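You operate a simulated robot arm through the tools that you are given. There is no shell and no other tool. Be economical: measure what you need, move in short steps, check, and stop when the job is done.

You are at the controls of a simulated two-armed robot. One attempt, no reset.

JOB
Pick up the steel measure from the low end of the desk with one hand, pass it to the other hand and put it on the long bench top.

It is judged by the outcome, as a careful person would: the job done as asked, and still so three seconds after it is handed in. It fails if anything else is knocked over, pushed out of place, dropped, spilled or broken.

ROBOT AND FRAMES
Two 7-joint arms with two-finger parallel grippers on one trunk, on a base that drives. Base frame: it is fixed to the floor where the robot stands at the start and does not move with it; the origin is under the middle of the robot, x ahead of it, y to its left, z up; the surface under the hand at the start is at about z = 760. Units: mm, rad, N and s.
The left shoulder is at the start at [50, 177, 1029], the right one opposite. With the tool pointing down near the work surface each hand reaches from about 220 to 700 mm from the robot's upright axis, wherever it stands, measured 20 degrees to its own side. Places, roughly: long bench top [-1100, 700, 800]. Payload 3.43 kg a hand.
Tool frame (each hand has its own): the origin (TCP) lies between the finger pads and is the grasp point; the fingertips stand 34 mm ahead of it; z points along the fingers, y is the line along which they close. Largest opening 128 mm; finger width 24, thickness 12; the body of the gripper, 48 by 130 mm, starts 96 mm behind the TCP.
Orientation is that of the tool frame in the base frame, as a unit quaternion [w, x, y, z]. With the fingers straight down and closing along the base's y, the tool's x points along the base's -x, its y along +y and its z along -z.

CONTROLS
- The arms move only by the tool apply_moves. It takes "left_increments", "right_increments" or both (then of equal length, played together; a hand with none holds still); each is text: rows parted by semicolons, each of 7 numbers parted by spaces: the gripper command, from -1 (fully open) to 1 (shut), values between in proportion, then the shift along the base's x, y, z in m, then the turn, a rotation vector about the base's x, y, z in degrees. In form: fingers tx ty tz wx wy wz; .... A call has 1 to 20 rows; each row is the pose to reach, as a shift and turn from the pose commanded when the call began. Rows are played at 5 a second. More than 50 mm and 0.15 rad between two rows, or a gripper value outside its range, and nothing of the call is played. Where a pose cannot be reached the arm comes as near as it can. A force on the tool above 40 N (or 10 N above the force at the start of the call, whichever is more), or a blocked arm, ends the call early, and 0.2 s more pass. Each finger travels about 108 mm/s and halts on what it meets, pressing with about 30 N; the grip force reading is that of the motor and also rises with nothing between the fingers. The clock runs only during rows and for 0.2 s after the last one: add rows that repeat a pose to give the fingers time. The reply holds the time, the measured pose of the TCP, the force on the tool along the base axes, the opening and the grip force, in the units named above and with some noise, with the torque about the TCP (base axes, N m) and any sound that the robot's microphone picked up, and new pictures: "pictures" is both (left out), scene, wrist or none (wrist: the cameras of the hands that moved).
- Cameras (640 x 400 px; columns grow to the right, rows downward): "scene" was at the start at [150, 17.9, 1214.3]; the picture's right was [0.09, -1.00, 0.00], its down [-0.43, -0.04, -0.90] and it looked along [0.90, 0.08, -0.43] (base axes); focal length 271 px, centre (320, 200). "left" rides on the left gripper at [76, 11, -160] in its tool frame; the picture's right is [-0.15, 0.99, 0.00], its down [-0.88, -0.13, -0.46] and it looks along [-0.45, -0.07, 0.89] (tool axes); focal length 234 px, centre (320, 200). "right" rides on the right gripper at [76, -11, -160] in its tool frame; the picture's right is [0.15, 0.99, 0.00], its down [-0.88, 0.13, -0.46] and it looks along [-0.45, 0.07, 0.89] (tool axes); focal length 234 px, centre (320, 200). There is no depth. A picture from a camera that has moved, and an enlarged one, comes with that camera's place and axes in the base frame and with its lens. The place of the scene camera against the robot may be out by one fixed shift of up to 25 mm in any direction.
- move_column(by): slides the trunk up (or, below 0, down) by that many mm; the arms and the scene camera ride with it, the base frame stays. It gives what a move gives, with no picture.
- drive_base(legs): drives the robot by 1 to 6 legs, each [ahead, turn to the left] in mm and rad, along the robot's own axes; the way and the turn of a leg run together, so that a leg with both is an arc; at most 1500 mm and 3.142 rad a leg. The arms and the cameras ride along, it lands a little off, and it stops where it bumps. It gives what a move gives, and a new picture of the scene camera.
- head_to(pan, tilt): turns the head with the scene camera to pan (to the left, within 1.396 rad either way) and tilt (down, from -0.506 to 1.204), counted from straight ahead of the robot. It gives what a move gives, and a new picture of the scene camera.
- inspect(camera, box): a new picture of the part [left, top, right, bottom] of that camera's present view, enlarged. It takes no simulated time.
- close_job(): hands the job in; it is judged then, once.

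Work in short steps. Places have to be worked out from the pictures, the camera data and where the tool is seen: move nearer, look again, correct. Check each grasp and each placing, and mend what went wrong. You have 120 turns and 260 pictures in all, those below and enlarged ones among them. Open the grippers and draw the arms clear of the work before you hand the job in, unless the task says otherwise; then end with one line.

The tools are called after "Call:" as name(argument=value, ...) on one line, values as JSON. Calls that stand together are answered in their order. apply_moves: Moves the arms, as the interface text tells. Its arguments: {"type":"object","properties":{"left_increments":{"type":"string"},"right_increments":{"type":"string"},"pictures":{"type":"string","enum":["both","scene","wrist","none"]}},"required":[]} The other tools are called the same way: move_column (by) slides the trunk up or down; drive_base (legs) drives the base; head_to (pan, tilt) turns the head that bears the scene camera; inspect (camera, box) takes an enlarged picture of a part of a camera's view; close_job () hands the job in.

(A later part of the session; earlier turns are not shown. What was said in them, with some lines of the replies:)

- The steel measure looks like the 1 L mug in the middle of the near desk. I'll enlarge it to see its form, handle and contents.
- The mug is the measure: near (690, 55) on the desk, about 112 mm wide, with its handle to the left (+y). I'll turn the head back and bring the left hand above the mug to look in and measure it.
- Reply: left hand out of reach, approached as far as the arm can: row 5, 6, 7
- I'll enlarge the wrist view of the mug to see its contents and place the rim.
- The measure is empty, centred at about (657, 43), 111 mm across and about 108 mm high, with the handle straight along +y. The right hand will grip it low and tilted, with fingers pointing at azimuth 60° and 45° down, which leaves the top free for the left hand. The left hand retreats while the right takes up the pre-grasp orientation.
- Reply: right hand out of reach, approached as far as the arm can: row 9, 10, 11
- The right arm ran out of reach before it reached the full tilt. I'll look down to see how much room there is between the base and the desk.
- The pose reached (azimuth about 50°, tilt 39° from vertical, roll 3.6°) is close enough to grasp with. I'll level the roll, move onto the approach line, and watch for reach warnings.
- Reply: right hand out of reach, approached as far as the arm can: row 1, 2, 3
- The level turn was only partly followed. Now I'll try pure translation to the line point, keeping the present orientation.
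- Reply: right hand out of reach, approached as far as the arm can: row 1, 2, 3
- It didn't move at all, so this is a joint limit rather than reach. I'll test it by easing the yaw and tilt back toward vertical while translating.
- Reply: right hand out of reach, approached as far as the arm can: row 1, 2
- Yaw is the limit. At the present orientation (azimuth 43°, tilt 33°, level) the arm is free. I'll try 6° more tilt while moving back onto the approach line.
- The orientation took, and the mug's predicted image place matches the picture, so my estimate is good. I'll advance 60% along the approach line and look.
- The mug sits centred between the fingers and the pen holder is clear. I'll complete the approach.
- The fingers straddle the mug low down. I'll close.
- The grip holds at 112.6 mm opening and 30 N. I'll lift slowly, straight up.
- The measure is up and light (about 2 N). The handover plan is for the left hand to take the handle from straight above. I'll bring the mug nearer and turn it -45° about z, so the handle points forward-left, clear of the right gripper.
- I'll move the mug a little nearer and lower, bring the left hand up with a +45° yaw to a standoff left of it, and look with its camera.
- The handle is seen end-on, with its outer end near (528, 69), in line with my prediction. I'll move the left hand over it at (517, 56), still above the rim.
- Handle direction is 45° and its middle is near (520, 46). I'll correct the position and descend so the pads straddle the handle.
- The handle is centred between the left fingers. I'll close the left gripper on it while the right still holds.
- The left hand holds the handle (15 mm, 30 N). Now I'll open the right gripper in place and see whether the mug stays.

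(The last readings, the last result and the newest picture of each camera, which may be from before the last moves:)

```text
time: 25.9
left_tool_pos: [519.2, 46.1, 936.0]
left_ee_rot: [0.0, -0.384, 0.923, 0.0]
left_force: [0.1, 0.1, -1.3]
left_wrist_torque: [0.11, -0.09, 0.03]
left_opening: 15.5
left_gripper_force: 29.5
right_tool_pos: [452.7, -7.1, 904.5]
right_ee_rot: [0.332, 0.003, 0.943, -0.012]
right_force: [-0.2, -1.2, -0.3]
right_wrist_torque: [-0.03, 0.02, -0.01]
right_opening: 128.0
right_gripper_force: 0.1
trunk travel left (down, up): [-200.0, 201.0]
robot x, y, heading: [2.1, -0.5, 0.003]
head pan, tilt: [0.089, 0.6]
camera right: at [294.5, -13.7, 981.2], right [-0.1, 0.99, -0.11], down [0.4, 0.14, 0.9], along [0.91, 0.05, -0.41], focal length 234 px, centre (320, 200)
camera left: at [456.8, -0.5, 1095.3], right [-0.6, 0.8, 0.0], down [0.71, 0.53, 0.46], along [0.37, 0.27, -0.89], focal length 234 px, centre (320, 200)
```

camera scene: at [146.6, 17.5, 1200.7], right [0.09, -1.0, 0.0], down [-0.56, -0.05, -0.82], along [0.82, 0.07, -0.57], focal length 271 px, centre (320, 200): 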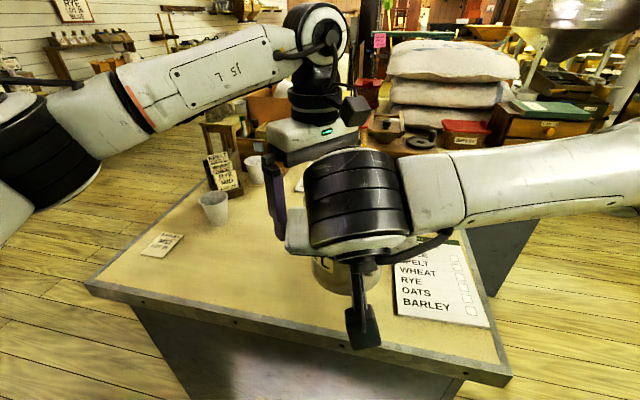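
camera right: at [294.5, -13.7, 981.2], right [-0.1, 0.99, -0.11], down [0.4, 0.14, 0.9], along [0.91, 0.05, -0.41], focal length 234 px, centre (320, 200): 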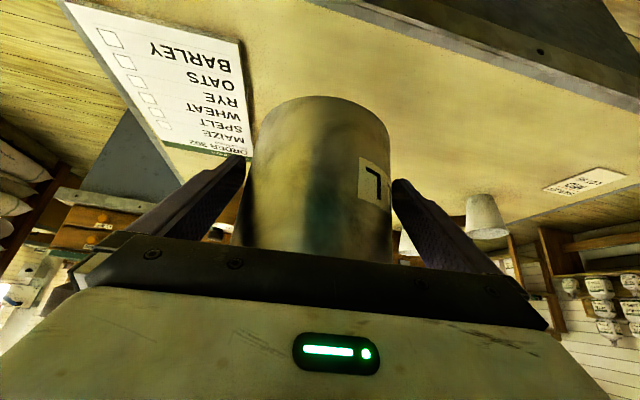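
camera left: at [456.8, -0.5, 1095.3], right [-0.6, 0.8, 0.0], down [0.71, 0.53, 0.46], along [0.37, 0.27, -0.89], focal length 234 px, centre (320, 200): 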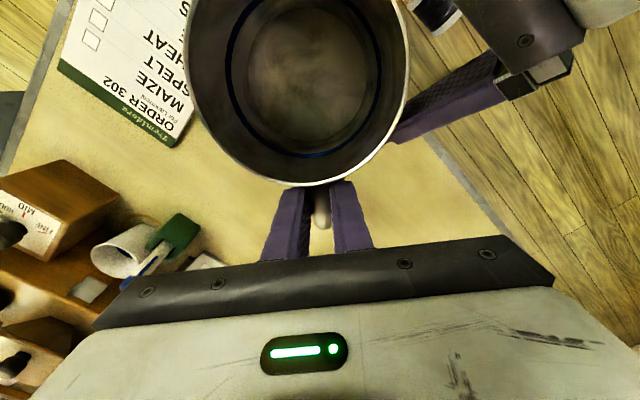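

No droop: the left hand now carries the measure. I'll separate the hands, left forward and down while the right goes back and up, then swing the right hand off to its side.

Call:
apply_moves(left_increments="1 0.015 0 -0.0075 0 0 0;1 0.03 0 -0.015 0 0 0;1 0.045 0 -0.0225 0 0 0;1 0.06 0 -0.03 0 0 0;1 0.06 0 -0.03 0 0 0", right_increments="-1 -0.009 0 0.011 0 0 0;-1 -0.018 0 0.022 0 0 0;-1 -0.027 0 0.033 0 0 0;-1 -0.036 0 0.045 0 0 0;-1 -0.036 0 0.045 0 0 0", pictures="both")

```text
time: 27.1
left_tool_pos: [580.2, 47.5, 906.6]
left_ee_rot: [0.001, -0.384, 0.923, 0.0]
left_force: [0.8, 0.1, 0.5]
left_wrist_torque: [0.09, -0.13, -0.01]
left_opening: 15.3
left_gripper_force: 30.3
right_tool_pos: [418.1, -4.9, 951.2]
right_ee_rot: [0.332, 0.002, 0.943, -0.011]
right_force: [-0.2, -0.2, -0.5]
right_wrist_torque: [0.01, -0.02, -0.03]
right_opening: 127.9
right_gripper_force: 0.0
trunk travel left (down, up): [-200.0, 201.0]
robot x, y, heading: [-2.7, 2.0, 0.004]
head pan, tilt: [0.089, 0.6]
camera scene: at [146.6, 17.6, 1200.7], right [0.09, -1.0, 0.0], down [-0.56, -0.05, -0.82], along [0.82, 0.07, -0.57], focal length 271 px, centre (320, 200)
camera right: at [259.1, -13.0, 1027.8], right [-0.1, 0.99, -0.11], down [0.4, 0.14, 0.9], along [0.91, 0.05, -0.41], focal length 234 px, centre (320, 200)
camera left: at [518.9, 0.6, 1066.0], right [-0.6, 0.8, 0.0], down [0.71, 0.53, 0.46], along [0.37, 0.27, -0.89], focal length 234 px, centre (320, 200)
```

scene: 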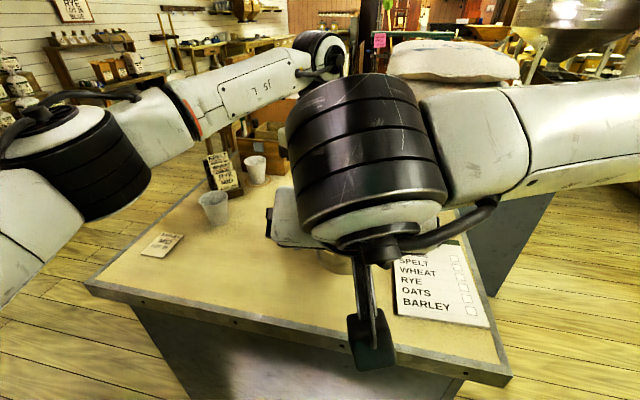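
right: 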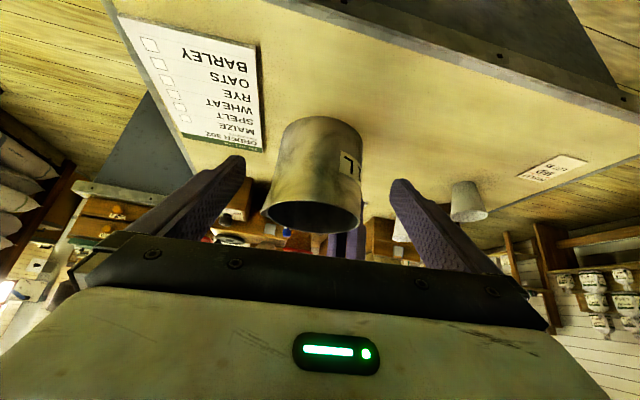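
left: 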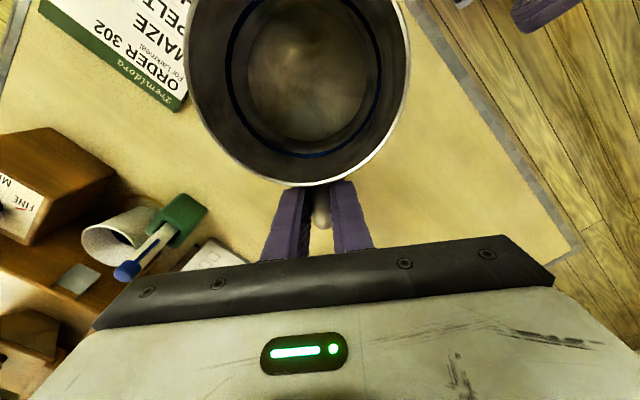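

Clear. I'll move the right hand off to the right and untilt it. The left hand lifts and draws the mug in.

Call:
apply_moves(right_increments="-1 0 -0.03 0 0 0 0;-1 0 -0.06 0 0 0 0;-1 0 -0.09 0 0 0 0;-1 0 -0.12 0 0 0 0;-1 0 -0.15 0 0 7.5 0;-1 0 -0.17 0.01 0 15 0;-1 0 -0.19 0.02 0 22.5 0;-1 0 -0.2 0.03 0 30 0;-1 0 -0.2 0.04 0 38 0;-1 0 -0.2 0.05 0 38 0", left_increments="1 0 0 0.02 0 0 0;1 0 0 0.04 0 0 0;1 0 0 0.06 0 0 0;1 0 0 0.08 0 0 0;1 -0.02 0.02 0.09 0 0 0;1 -0.04 0.04 0.09 0 0 0;1 -0.06 0.06 0.09 0 0 0;1 -0.08 0.08 0.09 0 0 0;1 -0.1 0.1 0.09 0 0 0;1 -0.12 0.12 0.09 0 0 0", pictures="scene")

Call:
head_to(pan=1.39, tilt=0.5)

Call:
head_to(pan=-1.39, tilt=0.5)

```text
time: 29.3
left_tool_pos: [458.7, 166.5, 996.9]
left_ee_rot: [0.001, -0.383, 0.924, 0.0]
left_force: [-0.1, -0.1, -2.2]
left_wrist_torque: [0.08, -0.07, -0.01]
left_opening: 15.4
left_gripper_force: 29.9
right_tool_pos: [418.0, -207.9, 1001.1]
right_ee_rot: [0.007, -0.002, 1.0, -0.012]
right_force: [0.2, 0.0, -0.1]
right_wrist_torque: [0.02, 0.02, -0.01]
right_opening: 128.1
right_gripper_force: 0.0
trunk travel left (down, up): [-200.0, 201.0]
robot x, y, heading: [0.7, 0.1, -0.0]
head pan, tilt: [0.089, 0.6]
camera scene: at [146.3, 17.9, 1200.8], right [0.09, -1.0, 0.0], down [-0.56, -0.05, -0.83], along [0.82, 0.07, -0.56], focal length 271 px, centre (320, 200)
```

scene: 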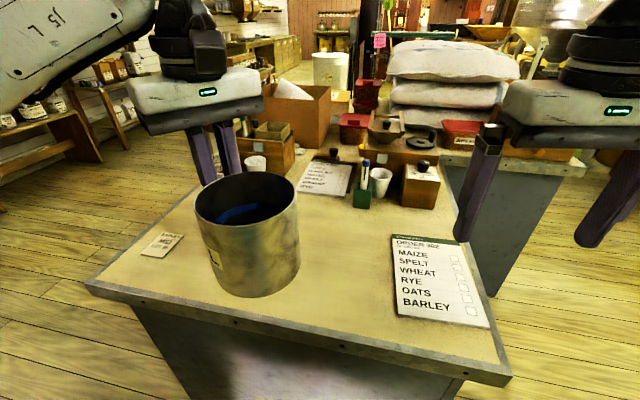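

```text
time: 30.8
left_tool_pos: [459.6, 165.9, 995.4]
left_ee_rot: [0.0, -0.383, 0.924, 0.0]
left_force: [-0.3, 0.2, -2.2]
left_wrist_torque: [0.07, -0.09, 0.01]
left_opening: 15.2
left_gripper_force: 29.8
right_tool_pos: [418.5, -208.3, 1000.2]
right_ee_rot: [0.007, -0.001, 1.0, -0.012]
right_force: [-0.8, 0.2, 0.9]
right_wrist_torque: [0.02, 0.01, 0.0]
right_opening: 128.2
right_gripper_force: 0.0
trunk travel left (down, up): [-200.0, 201.0]
robot x, y, heading: [0.4, -0.5, 0.001]
head pan, tilt: [1.389, 0.499]
camera scene: at [75.0, 99.2, 1209.8], right [0.98, -0.18, 0.0], down [-0.09, -0.47, -0.88], along [0.16, 0.86, -0.48], focal length 271 px, centre (320, 200)
```

scene: 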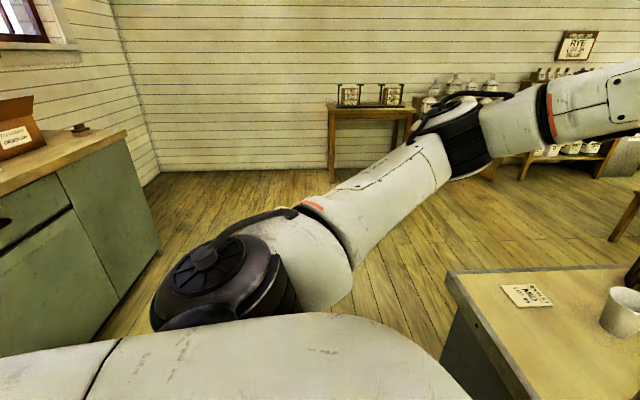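

```text
time: 33.3
left_tool_pos: [460.4, 166.2, 997.2]
left_ee_rot: [0.0, -0.383, 0.924, 0.0]
left_force: [-0.3, -0.6, -2.3]
left_wrist_torque: [0.09, -0.11, 0.02]
left_opening: 15.2
left_gripper_force: 30.3
right_tool_pos: [419.7, -207.7, 999.7]
right_ee_rot: [0.007, -0.002, 1.0, -0.013]
right_force: [-0.3, -1.1, -0.5]
right_wrist_torque: [0.03, 0.01, 0.02]
right_opening: 127.8
right_gripper_force: 0.0
trunk travel left (down, up): [-200.0, 201.0]
robot x, y, heading: [0.7, 0.9, -0.002]
head pan, tilt: [-1.389, 0.499]
camera scene: at [75.0, -79.7, 1209.8], right [-0.98, -0.18, 0.0], down [-0.09, 0.47, -0.88], along [0.16, -0.86, -0.48], focal length 271 px, centre (320, 200)
```

scene: 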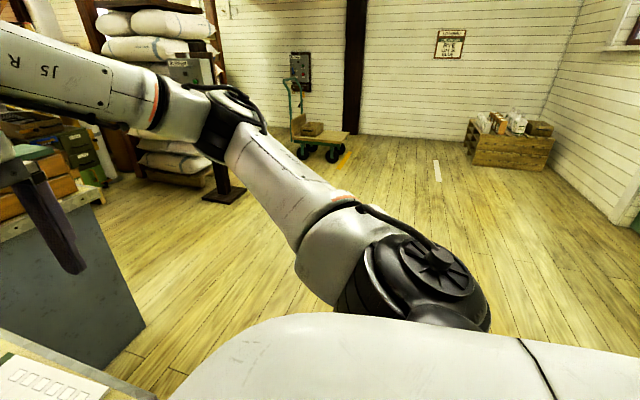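

The bench is behind and to the left, with its front roughly along y near x ≈ -900. I'll back away from the desk 250 mm, turn left in part, and look toward the bench.

Call:
drive_base(legs=[[-250, 0]])

Call:
head_to(pan=1.39, tilt=0.5)

Call:
drive_base(legs=[[0, 0.8]])

```text
time: 35.0
left_tool_pos: [218.0, 166.3, 997.6]
left_ee_rot: [0.0, -0.384, 0.923, 0.0]
left_force: [-0.3, -0.1, -1.5]
left_wrist_torque: [0.07, -0.1, 0.0]
left_opening: 15.2
left_gripper_force: 29.9
right_tool_pos: [176.1, -208.1, 1000.8]
right_ee_rot: [0.008, -0.002, 1.0, -0.012]
right_force: [-0.3, 0.1, 0.4]
right_wrist_torque: [0.0, 0.02, 0.0]
right_opening: 128.3
right_gripper_force: 0.0
trunk travel left (down, up): [-200.0, 201.0]
robot x, y, heading: [-241.8, 3.8, 0.004]
head pan, tilt: [-1.389, 0.499]
camera scene: at [-167.1, -79.8, 1209.9], right [-0.98, -0.18, 0.0], down [-0.09, 0.47, -0.88], along [0.16, -0.86, -0.48], focal length 271 px, centre (320, 200)
```

scene: 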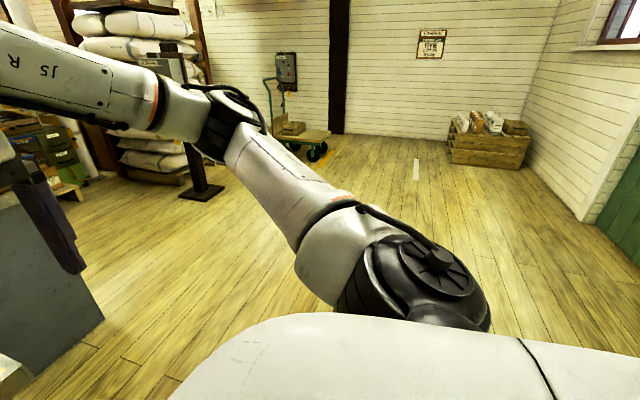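

```text
time: 37.5
left_tool_pos: [218.0, 167.9, 996.5]
left_ee_rot: [0.0, -0.385, 0.923, 0.0]
left_force: [-0.6, -0.2, -3.0]
left_wrist_torque: [0.11, -0.08, 0.01]
left_opening: 15.1
left_gripper_force: 29.8
right_tool_pos: [177.0, -207.3, 999.4]
right_ee_rot: [0.007, -0.002, 1.0, -0.012]
right_force: [-0.5, -1.2, 0.7]
right_wrist_torque: [-0.02, 0.01, 0.04]
right_opening: 127.8
right_gripper_force: 0.1
trunk travel left (down, up): [-200.0, 201.0]
robot x, y, heading: [-244.4, 0.1, 0.002]
head pan, tilt: [1.389, 0.499]
camera scene: at [-167.1, 99.2, 1209.8], right [0.98, -0.18, 0.0], down [-0.09, -0.47, -0.88], along [0.16, 0.86, -0.48], focal length 271 px, centre (320, 200)
```

scene: 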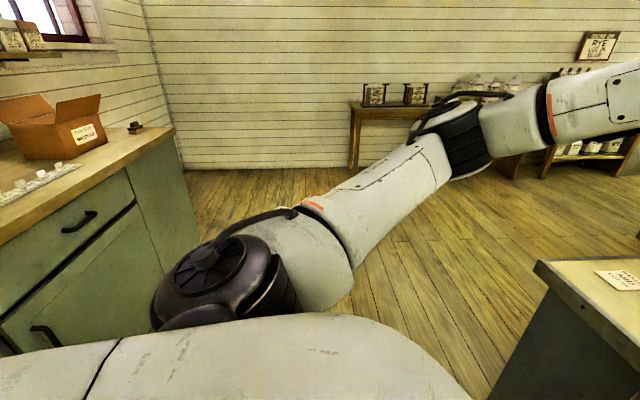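

```text
time: 40.0
left_tool_pos: [-44.9, 448.0, 995.5]
left_ee_rot: [-0.001, 0.716, -0.698, 0.0]
left_force: [0.5, 0.0, -2.0]
left_wrist_torque: [0.11, -0.03, -0.01]
left_opening: 15.4
left_gripper_force: 29.8
right_tool_pos: [197.1, 159.1, 999.4]
right_ee_rot: [0.012, -0.395, 0.919, -0.008]
right_force: [-0.8, -0.2, 0.3]
right_wrist_torque: [0.0, -0.02, 0.01]
right_opening: 128.1
right_gripper_force: 0.0
trunk travel left (down, up): [-200.0, 201.0]
robot x, y, heading: [-243.6, 1.3, 0.811]
head pan, tilt: [1.389, 0.499]
camera scene: at [-258.8, 134.1, 1209.8], right [0.81, 0.59, 0.0], down [0.28, -0.39, -0.88], along [-0.52, 0.71, -0.48], focal length 271 px, centre (320, 200)
```

scene: 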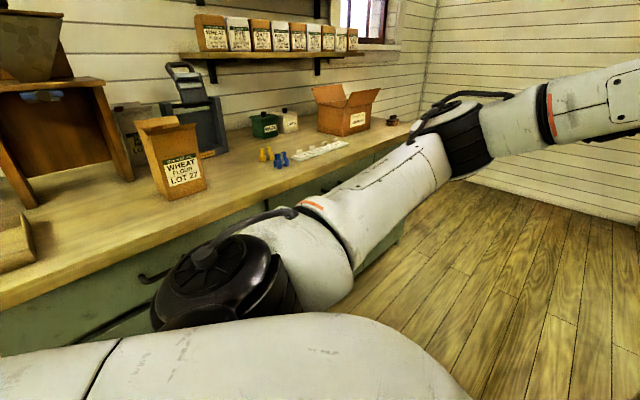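

The bench front is near x ≈ -870. There is free top between the wheat box (y≈445) and the pegs (y≈890), near (-990, 680). I'll raise the trunk a little for clearance, turn to heading 1.81 and look ahead.

Call:
move_column(by=80)

Call:
head_to(pan=0.6, tilt=0.6)

Call:
drive_base(legs=[[0, 1.0]])

```text
time: 41.2
left_tool_pos: [-45.5, 448.6, 1075.9]
left_ee_rot: [0.0, 0.716, -0.698, 0.001]
left_force: [-0.1, -0.2, -1.9]
left_wrist_torque: [0.12, -0.01, 0.0]
left_opening: 15.3
left_gripper_force: 29.6
right_tool_pos: [197.3, 159.9, 1080.9]
right_ee_rot: [0.01, -0.395, 0.918, -0.008]
right_force: [0.5, -0.7, 0.6]
right_wrist_torque: [0.01, -0.05, -0.01]
right_opening: 128.0
right_gripper_force: 0.1
trunk travel left (down, up): [-280.0, 121.0]
robot x, y, heading: [-241.6, -4.7, 0.812]
head pan, tilt: [1.389, 0.499]
```

```text
time: 42.3
left_tool_pos: [-45.5, 447.6, 1076.5]
left_ee_rot: [0.0, 0.716, -0.698, 0.0]
left_force: [-0.2, 0.1, -2.2]
left_wrist_torque: [0.13, 0.03, 0.01]
left_opening: 15.1
left_gripper_force: 29.9
right_tool_pos: [197.4, 159.3, 1080.7]
right_ee_rot: [0.011, -0.396, 0.918, -0.009]
right_force: [-0.3, 0.0, 0.2]
right_wrist_torque: [-0.01, -0.01, 0.02]
right_opening: 128.2
right_gripper_force: 0.0
trunk travel left (down, up): [-280.0, 121.0]
robot x, y, heading: [-241.1, 0.4, 0.808]
head pan, tilt: [0.6, 0.6]
camera scene: at [-191.2, 147.6, 1280.7], right [0.99, -0.16, 0.0], down [-0.09, -0.56, -0.83], along [0.13, 0.81, -0.56], focal length 271 px, centre (320, 200)
```

scene: 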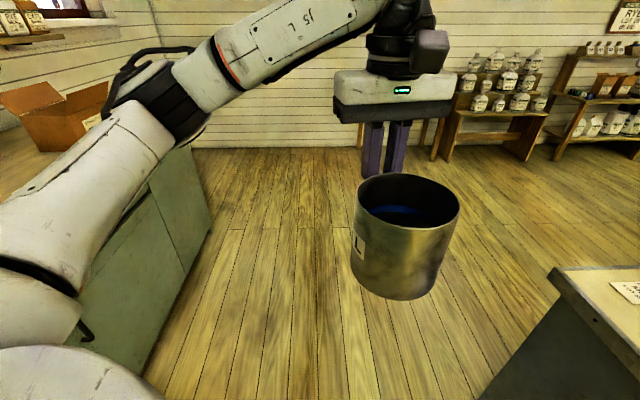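

```text
time: 45.2
left_tool_pos: [-510.3, 409.7, 1075.8]
left_ee_rot: [0.0, 0.962, -0.272, 0.001]
left_force: [0.3, -0.1, -2.0]
left_wrist_torque: [0.09, 0.1, 0.01]
left_opening: 15.4
left_gripper_force: 30.5
right_tool_pos: [-136.1, 453.7, 1080.4]
right_ee_rot: [-0.015, 0.785, -0.62, 0.001]
right_force: [-0.2, 0.5, 0.6]
right_wrist_torque: [-0.01, 0.03, -0.02]
right_opening: 128.0
right_gripper_force: 0.1
trunk travel left (down, up): [-280.0, 121.0]
robot x, y, heading: [-244.3, 2.5, 1.804]
head pan, tilt: [0.6, 0.6]
camera scene: at [-335.3, 137.2, 1280.7], right [0.67, 0.74, 0.0], down [0.42, -0.38, -0.82], along [-0.61, 0.56, -0.57], focal length 271 px, centre (320, 200)
```

scene: 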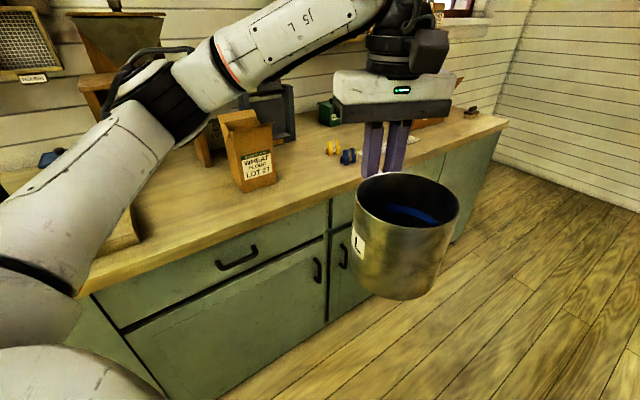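

The bench edge runs from (-930, 18) to (-712, 1776), so the facing heading is 3.02. My spot for the mug is about (-960, 725), clear of the wheat box and pegs. I'll drive to about (-416, 770) first, then turn.

Call:
drive_base(legs=[[785, 0]])

```text
time: 49.5
left_tool_pos: [-708.7, 1169.6, 1076.2]
left_ee_rot: [0.001, 0.965, -0.261, 0.0]
left_force: [0.6, 0.3, -2.3]
left_wrist_torque: [0.01, 0.09, -0.03]
left_opening: 15.3
left_gripper_force: 30.1
right_tool_pos: [-335.5, 1223.3, 1080.2]
right_ee_rot: [-0.014, 0.792, -0.61, 0.002]
right_force: [-0.6, 0.1, 0.8]
right_wrist_torque: [-0.03, 0.01, 0.01]
right_opening: 128.2
right_gripper_force: 0.0
trunk travel left (down, up): [-280.0, 121.0]
robot x, y, heading: [-432.1, 766.3, 1.823]
head pan, tilt: [0.6, 0.6]
camera scene: at [-528.0, 900.8, 1280.7], right [0.66, 0.75, 0.0], down [0.43, -0.37, -0.82], along [-0.62, 0.54, -0.57], focal length 271 px, centre (320, 200)
```

scene: 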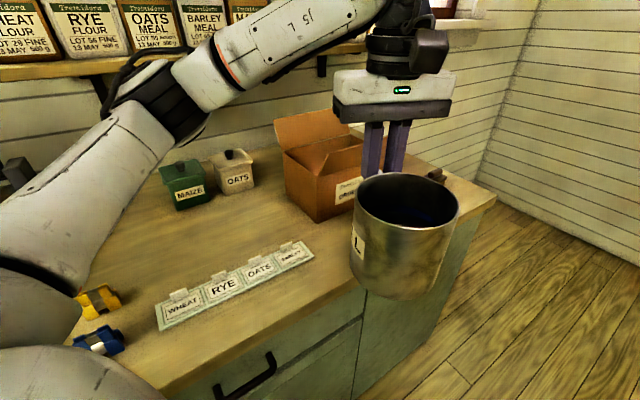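

I'm in place, with the bench edge about 405 mm away. I'll turn left to face the bench, looking ahead with the head.

Call:
drive_base(legs=[[0, 0.6]])

Call:
head_to(pan=0.1, tilt=0.65)

Call:
drive_base(legs=[[0, 0.6]])

```text
time: 51.5
left_tool_pos: [-889.0, 939.6, 1075.4]
left_ee_rot: [0.0, 0.999, 0.037, 0.0]
left_force: [-0.5, 0.2, -1.7]
left_wrist_torque: [0.03, 0.12, 0.02]
left_opening: 15.5
left_gripper_force: 29.7
right_tool_pos: [-612.6, 1195.6, 1081.0]
right_ee_rot: [-0.013, 0.937, -0.348, -0.003]
right_force: [0.2, -0.5, -0.3]
right_wrist_torque: [0.03, -0.01, 0.0]
right_opening: 128.1
right_gripper_force: 0.1
trunk travel left (down, up): [-280.0, 121.0]
robot x, y, heading: [-431.6, 768.9, 2.427]
head pan, tilt: [0.6, 0.6]
camera scene: at [-584.7, 830.3, 1280.7], right [0.11, 0.99, 0.0], down [0.56, -0.06, -0.82], along [-0.82, 0.09, -0.57], focal length 271 px, centre (320, 200)
```

scene: 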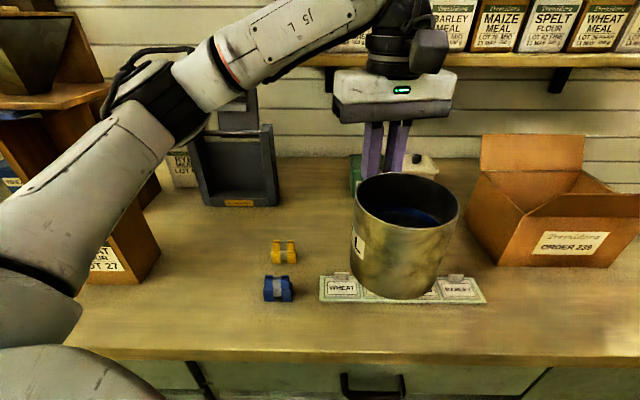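

```text
time: 52.5
left_tool_pos: [-890.1, 939.8, 1076.1]
left_ee_rot: [0.0, 0.999, 0.037, 0.0]
left_force: [0.1, 0.3, -1.7]
left_wrist_torque: [-0.01, 0.12, -0.03]
left_opening: 15.3
left_gripper_force: 29.6
right_tool_pos: [-611.8, 1196.9, 1080.2]
right_ee_rot: [-0.014, 0.937, -0.348, -0.004]
right_force: [-0.8, 0.1, 0.7]
right_wrist_torque: [-0.04, -0.02, -0.01]
right_opening: 127.9
right_gripper_force: 0.0
trunk travel left (down, up): [-280.0, 121.0]
robot x, y, heading: [-432.3, 762.9, 2.426]
head pan, tilt: [0.099, 0.649]
camera scene: at [-567.6, 870.6, 1276.4], right [0.58, 0.82, 0.0], down [0.49, -0.35, -0.8], along [-0.65, 0.46, -0.6], focal length 271 px, centre (320, 200)
```

scene: 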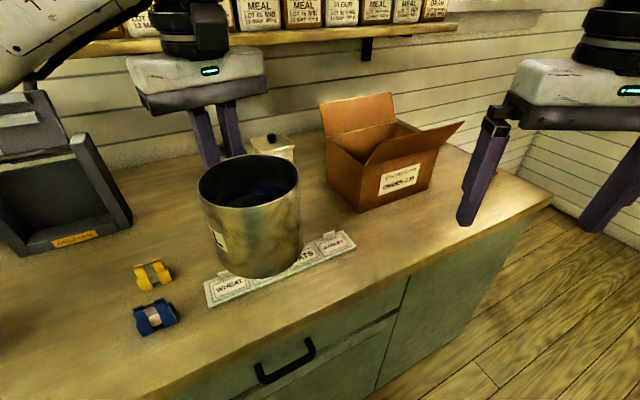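

```text
time: 54.5
left_tool_pos: [-908.8, 652.7, 1075.9]
left_ee_rot: [-0.001, 0.944, 0.329, -0.001]
left_force: [1.4, 0.4, -2.7]
left_wrist_torque: [-0.07, 0.08, 0.0]
left_opening: 15.1
left_gripper_force: 30.2
right_tool_pos: [-823.6, 1020.1, 1080.4]
right_ee_rot: [-0.012, 0.998, -0.058, -0.006]
right_force: [-0.1, -0.7, -0.7]
right_wrist_torque: [0.0, 0.04, 0.02]
right_opening: 128.1
right_gripper_force: 0.1
trunk travel left (down, up): [-280.0, 121.0]
robot x, y, heading: [-430.9, 763.2, 3.025]
head pan, tilt: [0.099, 0.649]
camera scene: at [-600.1, 783.9, 1276.4], right [0.02, 1.0, 0.0], down [0.6, -0.01, -0.8], along [-0.8, 0.01, -0.6], focal length 271 px, centre (320, 200)
```

scene: 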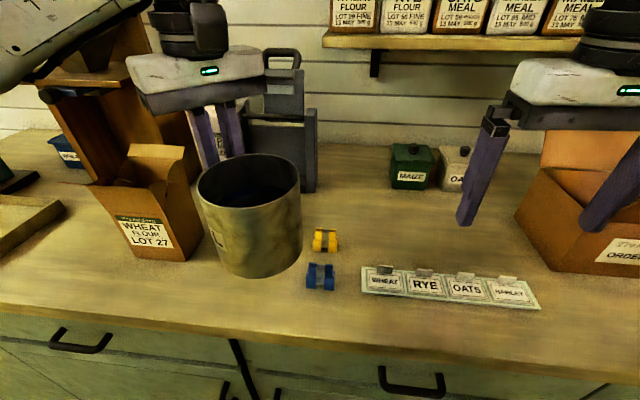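

I'm facing the bench. The free patch is between the wheat box (right side y≈505, front x≈-1015) and the blue peg (y from 755, x≈-960), with the bench edge at x≈-840. I'll set the mug centre at about (-937, 652). First the trunk comes back down 80 and the hand moves above that spot.

Call:
move_column(by=-80)

Call:
apply_moves(left_increments="1 -0.025 -0.013 0 0 0 0;1 -0.05 -0.026 0 0 0 0;1 -0.075 -0.04 0 0 0 0;1 -0.094 -0.052 0 0 0 0;1 -0.094 -0.052 -0.02 0 0 0;1 -0.094 -0.052 -0.04 0 0 0;1 -0.094 -0.052 -0.04 0 0 0", pictures="both")

```text
time: 55.7
left_tool_pos: [-907.9, 652.7, 995.2]
left_ee_rot: [0.0, 0.944, 0.329, 0.0]
left_force: [0.5, 0.1, -2.6]
left_wrist_torque: [-0.08, 0.08, 0.02]
left_opening: 15.4
left_gripper_force: 30.3
right_tool_pos: [-823.5, 1020.1, 1000.3]
right_ee_rot: [-0.012, 0.998, -0.057, -0.007]
right_force: [0.2, 0.4, 0.0]
right_wrist_torque: [-0.01, 0.0, 0.02]
right_opening: 128.2
right_gripper_force: 0.0
trunk travel left (down, up): [-200.0, 201.0]
robot x, y, heading: [-431.9, 767.2, 3.023]
head pan, tilt: [0.099, 0.649]
```

```text
time: 57.3
left_tool_pos: [-1004.0, 600.0, 954.5]
left_ee_rot: [-0.001, 0.944, 0.329, 0.0]
left_force: [-0.1, -0.1, -2.9]
left_wrist_torque: [-0.06, 0.08, -0.01]
left_opening: 15.2
left_gripper_force: 29.5
right_tool_pos: [-824.3, 1020.8, 999.5]
right_ee_rot: [-0.012, 0.998, -0.057, -0.007]
right_force: [0.1, -0.4, -0.8]
right_wrist_torque: [0.0, -0.01, -0.03]
right_opening: 127.8
right_gripper_force: 0.0
trunk travel left (down, up): [-200.0, 201.0]
robot x, y, heading: [-430.1, 765.5, 3.025]
head pan, tilt: [0.099, 0.649]
camera scene: at [-600.0, 784.3, 1196.4], right [0.02, 1.0, 0.0], down [0.6, -0.01, -0.8], along [-0.8, 0.01, -0.6], focal length 271 px, centre (320, 200)
camera left: at [-938.1, 636.6, 1114.4], right [0.5, -0.87, 0.0], down [-0.77, -0.45, 0.46], along [-0.4, -0.23, -0.89], focal length 234 px, centre (320, 200)
```

scene: 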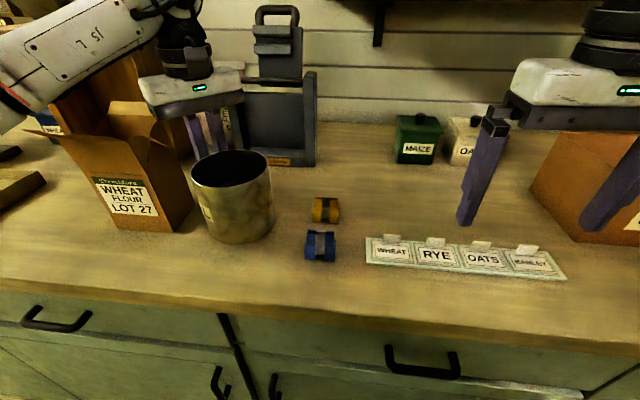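
left: 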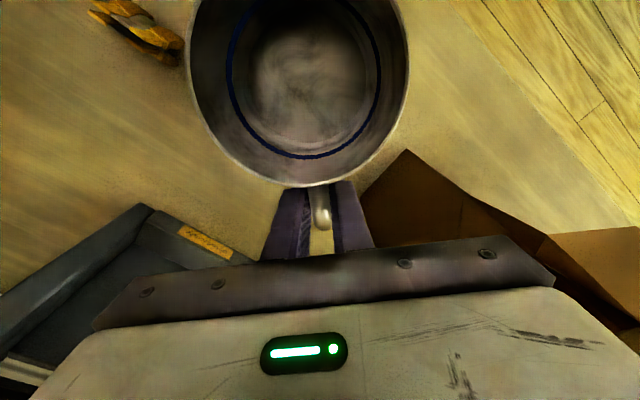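

The mug is over the free patch, but a flap of the open wheat box lies near the gripper's outer end. I'll look at it closely before lowering.

Call:
inspect(camera="scene", box=[20, 60, 360, 280])

Call:
inspect(camera="left", box=[240, 100, 640, 350])

```text
1.82 times, centred on (190, 170) of scene
camera zoom: at [-600.0, 784.3, 1196.4], right [0.02, 1.0, 0.0], down [0.6, -0.01, -0.8], along [-0.8, 0.01, -0.6], focal length 493 px, centre (556, 254)
```

zoom: 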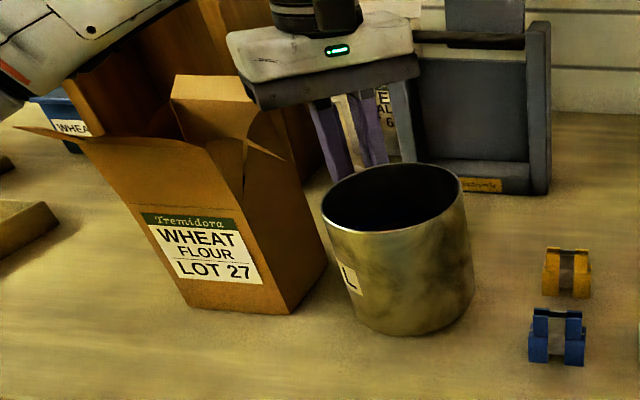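

```text
1.60 times, centred on (440, 225) of left
camera zoom: at [-938.1, 636.6, 1114.4], right [0.5, -0.87, 0.0], down [-0.77, -0.45, 0.46], along [-0.4, -0.23, -0.89], focal length 375 px, centre (128, 160)
```

zoom: 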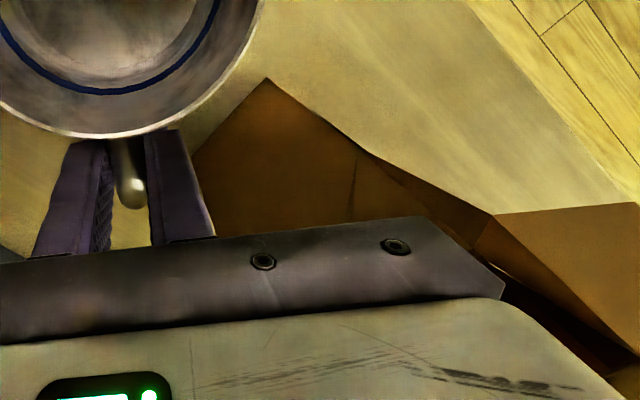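

The bench may be a little higher than 800, since the two cameras agree near 830. The box's right face is near y≈505. I'll shift 20 mm away from it, then lower in small force-checked steps.

Call:
apply_moves(left_increments="1 0.005 0.01 0 0 0 0;1 0.01 0.02 0 0 0 0;1 0.01 0.02 -0.01 0 0 0;1 0.01 0.02 -0.02 0 0 0;1 0.01 0.02 -0.02 0 0 0", pictures="both")

```text
time: 58.5
left_tool_pos: [-991.7, 621.3, 936.5]
left_ee_rot: [-0.001, 0.944, 0.329, 0.0]
left_force: [0.0, 0.1, -2.0]
left_wrist_torque: [-0.09, 0.09, 0.03]
left_opening: 15.4
left_gripper_force: 29.9
right_tool_pos: [-823.0, 1019.5, 1001.4]
right_ee_rot: [-0.012, 0.998, -0.057, -0.007]
right_force: [-0.1, -1.0, 0.2]
right_wrist_torque: [0.0, 0.03, 0.0]
right_opening: 127.9
right_gripper_force: 0.2
trunk travel left (down, up): [-200.0, 201.0]
robot x, y, heading: [-434.1, 763.9, 3.024]
head pan, tilt: [0.099, 0.649]
camera scene: at [-600.0, 784.3, 1196.4], right [0.02, 1.0, 0.0], down [0.6, -0.01, -0.8], along [-0.8, 0.01, -0.6], focal length 271 px, centre (320, 200)
camera left: at [-926.0, 657.7, 1096.5], right [0.5, -0.87, 0.0], down [-0.77, -0.45, 0.46], along [-0.4, -0.23, -0.89], focal length 234 px, centre (320, 200)
```

scene: 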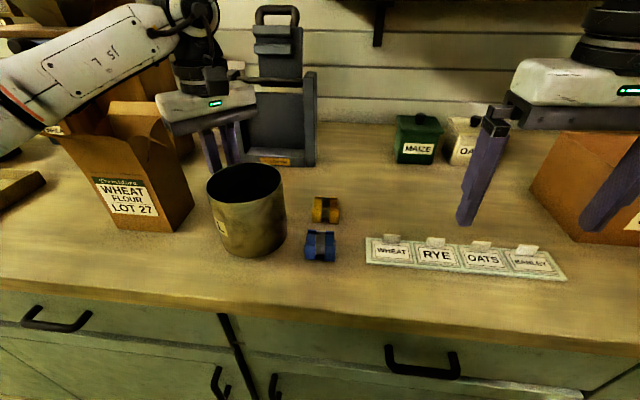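
left: 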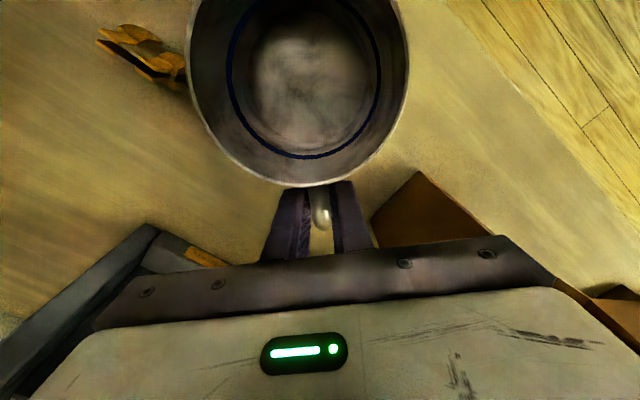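

I'll lower gently in small steps and read the force.

Call:
apply_moves(left_increments="1 0 0 -0.006 0 0 0;1 0 0 -0.012 0 0 0;1 0 0 -0.018 0 0 0;1 0 0 -0.018 0 0 0", pictures="none")

Call:
apply_moves(left_increments="1 0 0 -0.005 0 0 0;1 0 0 -0.010 0 0 0;1 0 0 -0.010 0 0 0", pictures="scene")

```text
time: 59.5
left_tool_pos: [-993.7, 621.1, 921.7]
left_ee_rot: [-0.002, 0.944, 0.329, -0.004]
left_force: [-6.7, -0.6, 24.8]
left_wrist_torque: [0.01, -0.07, 0.0]
left_opening: 15.8
left_gripper_force: 29.6
right_tool_pos: [-822.2, 1020.1, 1001.6]
right_ee_rot: [-0.012, 0.998, -0.057, -0.008]
right_force: [-0.1, 0.7, 0.0]
right_wrist_torque: [-0.01, -0.03, 0.01]
right_opening: 128.0
right_gripper_force: 0.0
trunk travel left (down, up): [-200.0, 201.0]
robot x, y, heading: [-431.1, 763.1, 3.026]
head pan, tilt: [0.099, 0.649]
```

```text
time: 60.3
left_tool_pos: [-992.3, 621.3, 911.3]
left_ee_rot: [-0.001, 0.944, 0.329, -0.003]
left_force: [-2.6, -3.8, 26.5]
left_wrist_torque: [0.09, -0.1, -0.01]
left_opening: 15.1
left_gripper_force: 29.8
right_tool_pos: [-821.9, 1020.4, 1002.0]
right_ee_rot: [-0.013, 0.998, -0.057, -0.008]
right_force: [0.0, -0.3, 0.5]
right_wrist_torque: [0.0, 0.03, 0.04]
right_opening: 128.0
right_gripper_force: 0.1
trunk travel left (down, up): [-200.0, 201.0]
robot x, y, heading: [-427.0, 762.9, 3.026]
head pan, tilt: [0.099, 0.649]
camera scene: at [-598.0, 784.5, 1196.8], right [0.02, 1.0, 0.0], down [0.6, -0.01, -0.8], along [-0.8, 0.01, -0.6], focal length 271 px, centre (320, 200)
```

scene: 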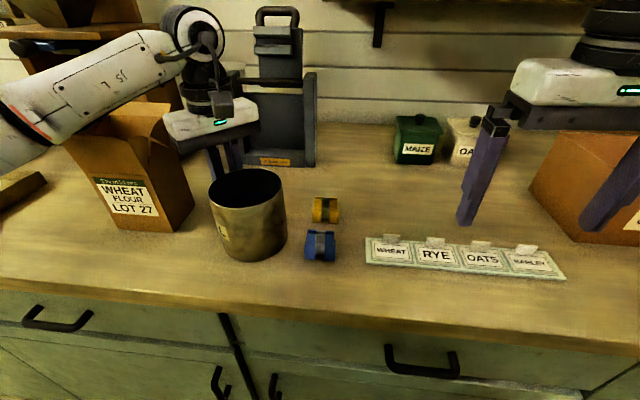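

Contact came at TCP z≈922, so the bench top is near 836, and the fingers then slid a little down the handle. I'll ease up slightly to unload, then check with the wrist view.

Call:
apply_moves(left_increments="1 0 0 0.002 0 0 0;1 0 0 0.003 0 0 0;1 0 0 0.003 0 0 0", pictures="wrist")

Call:
inspect(camera="scene", box=[120, 120, 360, 280])

```text
time: 61.1
left_tool_pos: [-992.6, 621.2, 912.1]
left_ee_rot: [-0.001, 0.944, 0.329, -0.001]
left_force: [-5.4, -3.0, 14.7]
left_wrist_torque: [-0.1, 0.14, 0.0]
left_opening: 15.3
left_gripper_force: 30.0
right_tool_pos: [-822.6, 1021.7, 1000.3]
right_ee_rot: [-0.013, 0.998, -0.058, -0.008]
right_force: [0.2, 0.2, -0.2]
right_wrist_torque: [-0.02, 0.0, 0.04]
right_opening: 128.0
right_gripper_force: 0.0
trunk travel left (down, up): [-200.0, 201.0]
robot x, y, heading: [-433.3, 763.8, 3.022]
head pan, tilt: [0.099, 0.649]
camera left: at [-925.0, 658.7, 1070.8], right [0.5, -0.87, 0.0], down [-0.77, -0.45, 0.46], along [-0.4, -0.23, -0.89], focal length 234 px, centre (320, 200)
```

left: 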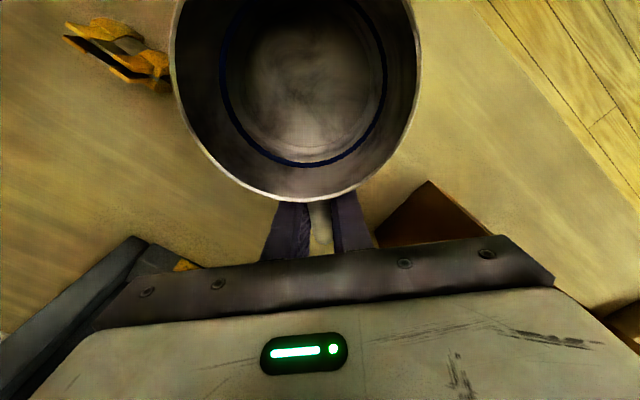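

```text
2.50 times, centred on (240, 200) of scene
camera zoom: at [-599.1, 784.4, 1196.5], right [0.02, 1.0, 0.0], down [0.6, -0.01, -0.8], along [-0.8, 0.01, -0.6], focal length 678 px, centre (520, 200)
```

zoom: 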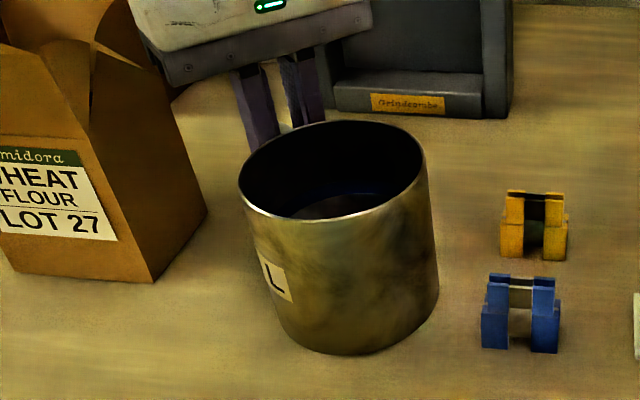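

The mug stands upright (its edges converge on the nadir) with the bench bearing it. I'll open the left fingers partly, enough to free the handle without reaching the box.

Call:
apply_moves(left_increments="0.6 0 0 0.002 0 0 0;0.4 0 0 0.002 0 0 0;0.3 0 0 0.002 0 0 0;0.3 0 0 0.002 0 0 0", pictures="both")

```text
time: 62.1
left_tool_pos: [-992.3, 622.0, 913.8]
left_ee_rot: [0.0, 0.945, 0.328, 0.0]
left_force: [-0.4, -0.7, -0.8]
left_wrist_torque: [0.01, 0.01, 0.03]
left_opening: 44.8
left_gripper_force: 0.0
right_tool_pos: [-823.5, 1020.5, 1001.7]
right_ee_rot: [-0.013, 0.998, -0.056, -0.007]
right_force: [0.3, -0.5, -0.5]
right_wrist_torque: [0.06, -0.03, 0.04]
right_opening: 127.9
right_gripper_force: 0.1
trunk travel left (down, up): [-200.0, 201.0]
robot x, y, heading: [-430.4, 763.9, 3.026]
head pan, tilt: [0.099, 0.649]
camera scene: at [-599.9, 784.3, 1196.4], right [0.02, 1.0, 0.0], down [0.6, -0.01, -0.8], along [-0.8, 0.01, -0.6], focal length 271 px, centre (320, 200)
camera left: at [-926.0, 658.6, 1072.7], right [0.5, -0.87, 0.0], down [-0.77, -0.44, 0.46], along [-0.4, -0.23, -0.89], focal length 234 px, centre (320, 200)
```

scene: 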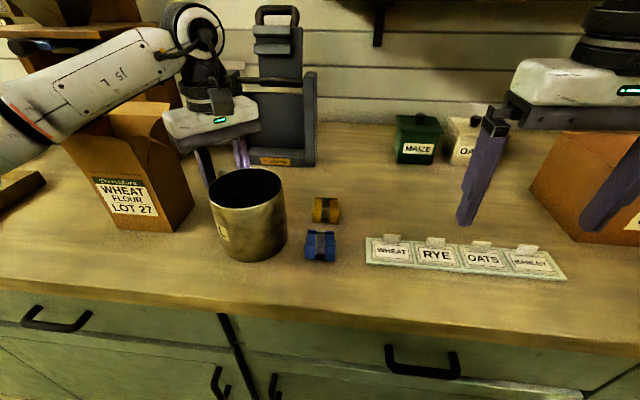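
left: 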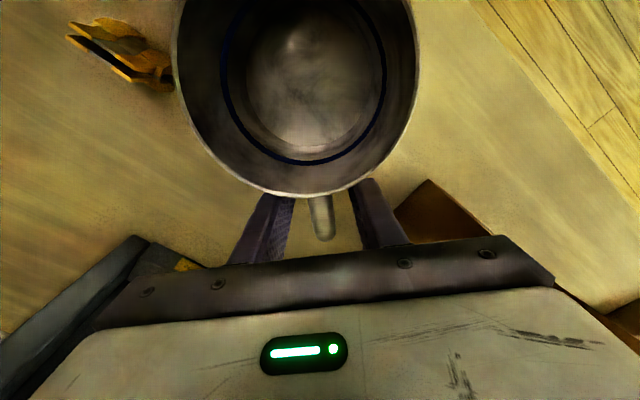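

The mug is freed and standing, with the handle clear of both fingers. I'll lift the left hand straight up, then draw both arms back.

Call:
apply_moves(left_increments="0.3 0 0 0.015 0 0 0;0.3 0 0 0.04 0 0 0;0.3 0 0 0.07 0 0 0;0.3 0 0 0.1 0 0 0;0.3 0 0 0.13 0 0 0;0.3 0 0 0.16 0 0 0;0.3 0.03 0 0.17 0 0 0;0.3 0.06 0 0.17 0 0 0;0.3 0.1 0 0.17 0 0 0;0.3 0.14 0 0.17 0 0 0;0.3 0.17 -0.03 0.17 0 0 0", pictures="both")

```text
time: 64.5
left_tool_pos: [-820.0, 592.6, 1083.2]
left_ee_rot: [-0.001, 0.944, 0.329, 0.0]
left_force: [-0.6, 0.7, 0.6]
left_wrist_torque: [0.0, 0.02, 0.0]
left_opening: 44.7
left_gripper_force: 0.1
right_tool_pos: [-823.1, 1020.0, 1000.5]
right_ee_rot: [-0.012, 0.998, -0.056, -0.008]
right_force: [0.3, 0.3, 0.0]
right_wrist_torque: [-0.01, 0.02, -0.02]
right_opening: 128.1
right_gripper_force: 0.0
trunk travel left (down, up): [-200.0, 201.0]
robot x, y, heading: [-432.4, 766.6, 3.024]
head pan, tilt: [0.099, 0.649]
camera scene: at [-599.5, 783.9, 1196.6], right [0.02, 1.0, 0.0], down [0.6, -0.01, -0.8], along [-0.8, 0.01, -0.6], focal length 271 px, centre (320, 200)
camera left: at [-752.7, 628.7, 1242.7], right [0.5, -0.87, 0.0], down [-0.77, -0.45, 0.46], along [-0.4, -0.23, -0.89], focal length 234 px, centre (320, 200)
```

scene: 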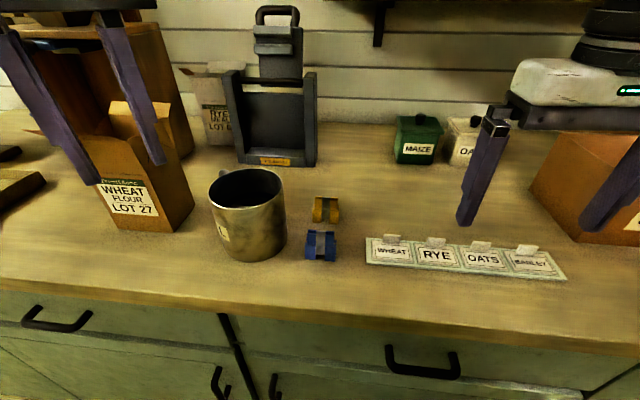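
left: 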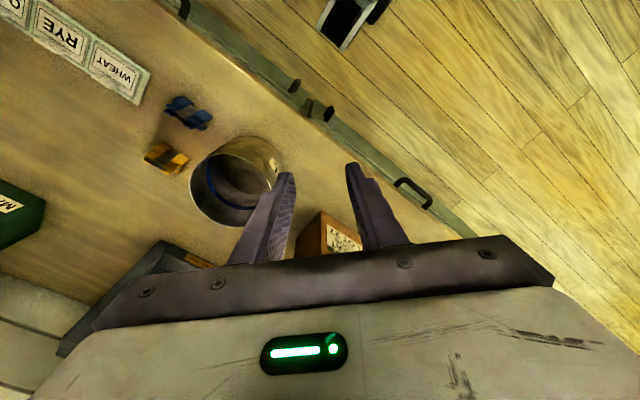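

The measure stands well on the bench with nothing else disturbed. I'll open the left gripper fully and back the robot away a bit so both arms are clear.

Call:
apply_moves(left_increments="-1 0 0 0 0 0 0;-1 0 0 0 0 0 0;-1 0 0 0 0 0 0;-1 0 0 0 0 0 0", pictures="none")

Call:
drive_base(legs=[[-150, 0]])

```text
time: 65.5
left_tool_pos: [-820.7, 590.8, 1081.7]
left_ee_rot: [-0.001, 0.944, 0.329, -0.001]
left_force: [-0.3, 0.5, 0.6]
left_wrist_torque: [-0.01, 0.0, -0.01]
left_opening: 127.9
left_gripper_force: 0.1
right_tool_pos: [-823.7, 1020.3, 1000.4]
right_ee_rot: [-0.012, 0.998, -0.057, -0.007]
right_force: [0.2, 0.4, -0.1]
right_wrist_torque: [-0.05, -0.01, 0.01]
right_opening: 128.0
right_gripper_force: 0.0
trunk travel left (down, up): [-200.0, 201.0]
robot x, y, heading: [-433.9, 766.8, 3.025]
head pan, tilt: [0.099, 0.649]
```

```text
time: 66.8
left_tool_pos: [-673.0, 575.8, 1082.3]
left_ee_rot: [-0.001, 0.945, 0.327, -0.001]
left_force: [-0.1, -0.3, 0.5]
left_wrist_torque: [-0.01, 0.01, -0.01]
left_opening: 128.1
left_gripper_force: 0.1
right_tool_pos: [-673.9, 1003.8, 1000.8]
right_ee_rot: [-0.013, 0.998, -0.059, -0.008]
right_force: [1.0, 0.3, -0.1]
right_wrist_torque: [0.0, 0.05, 0.0]
right_opening: 128.1
right_gripper_force: 0.1
trunk travel left (down, up): [-200.0, 201.0]
robot x, y, heading: [-284.2, 745.7, 3.019]
head pan, tilt: [0.099, 0.649]
camera scene: at [-451.2, 767.2, 1196.6], right [0.02, 1.0, 0.0], down [0.6, -0.01, -0.8], along [-0.8, 0.02, -0.6], focal length 271 px, centre (320, 200)
```

scene: 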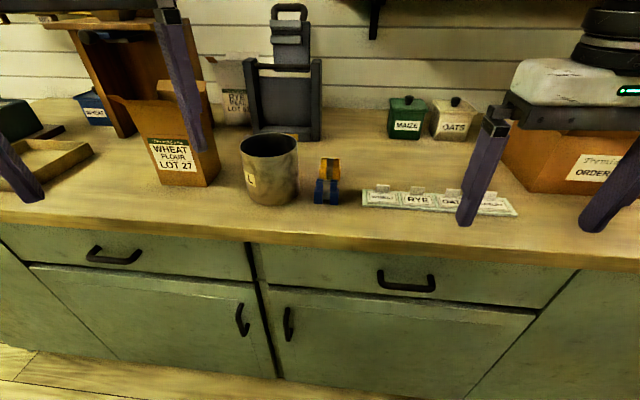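

The measure stands upright on the bench, the arms are clear and the grippers are open. I'm handing in.

Call:
close_job()

```text
The job is handed in.
```

The steel measure was picked up with the right hand, passed to the left hand and now stands upright on the long bench top, with nothing else visibly disturbed.
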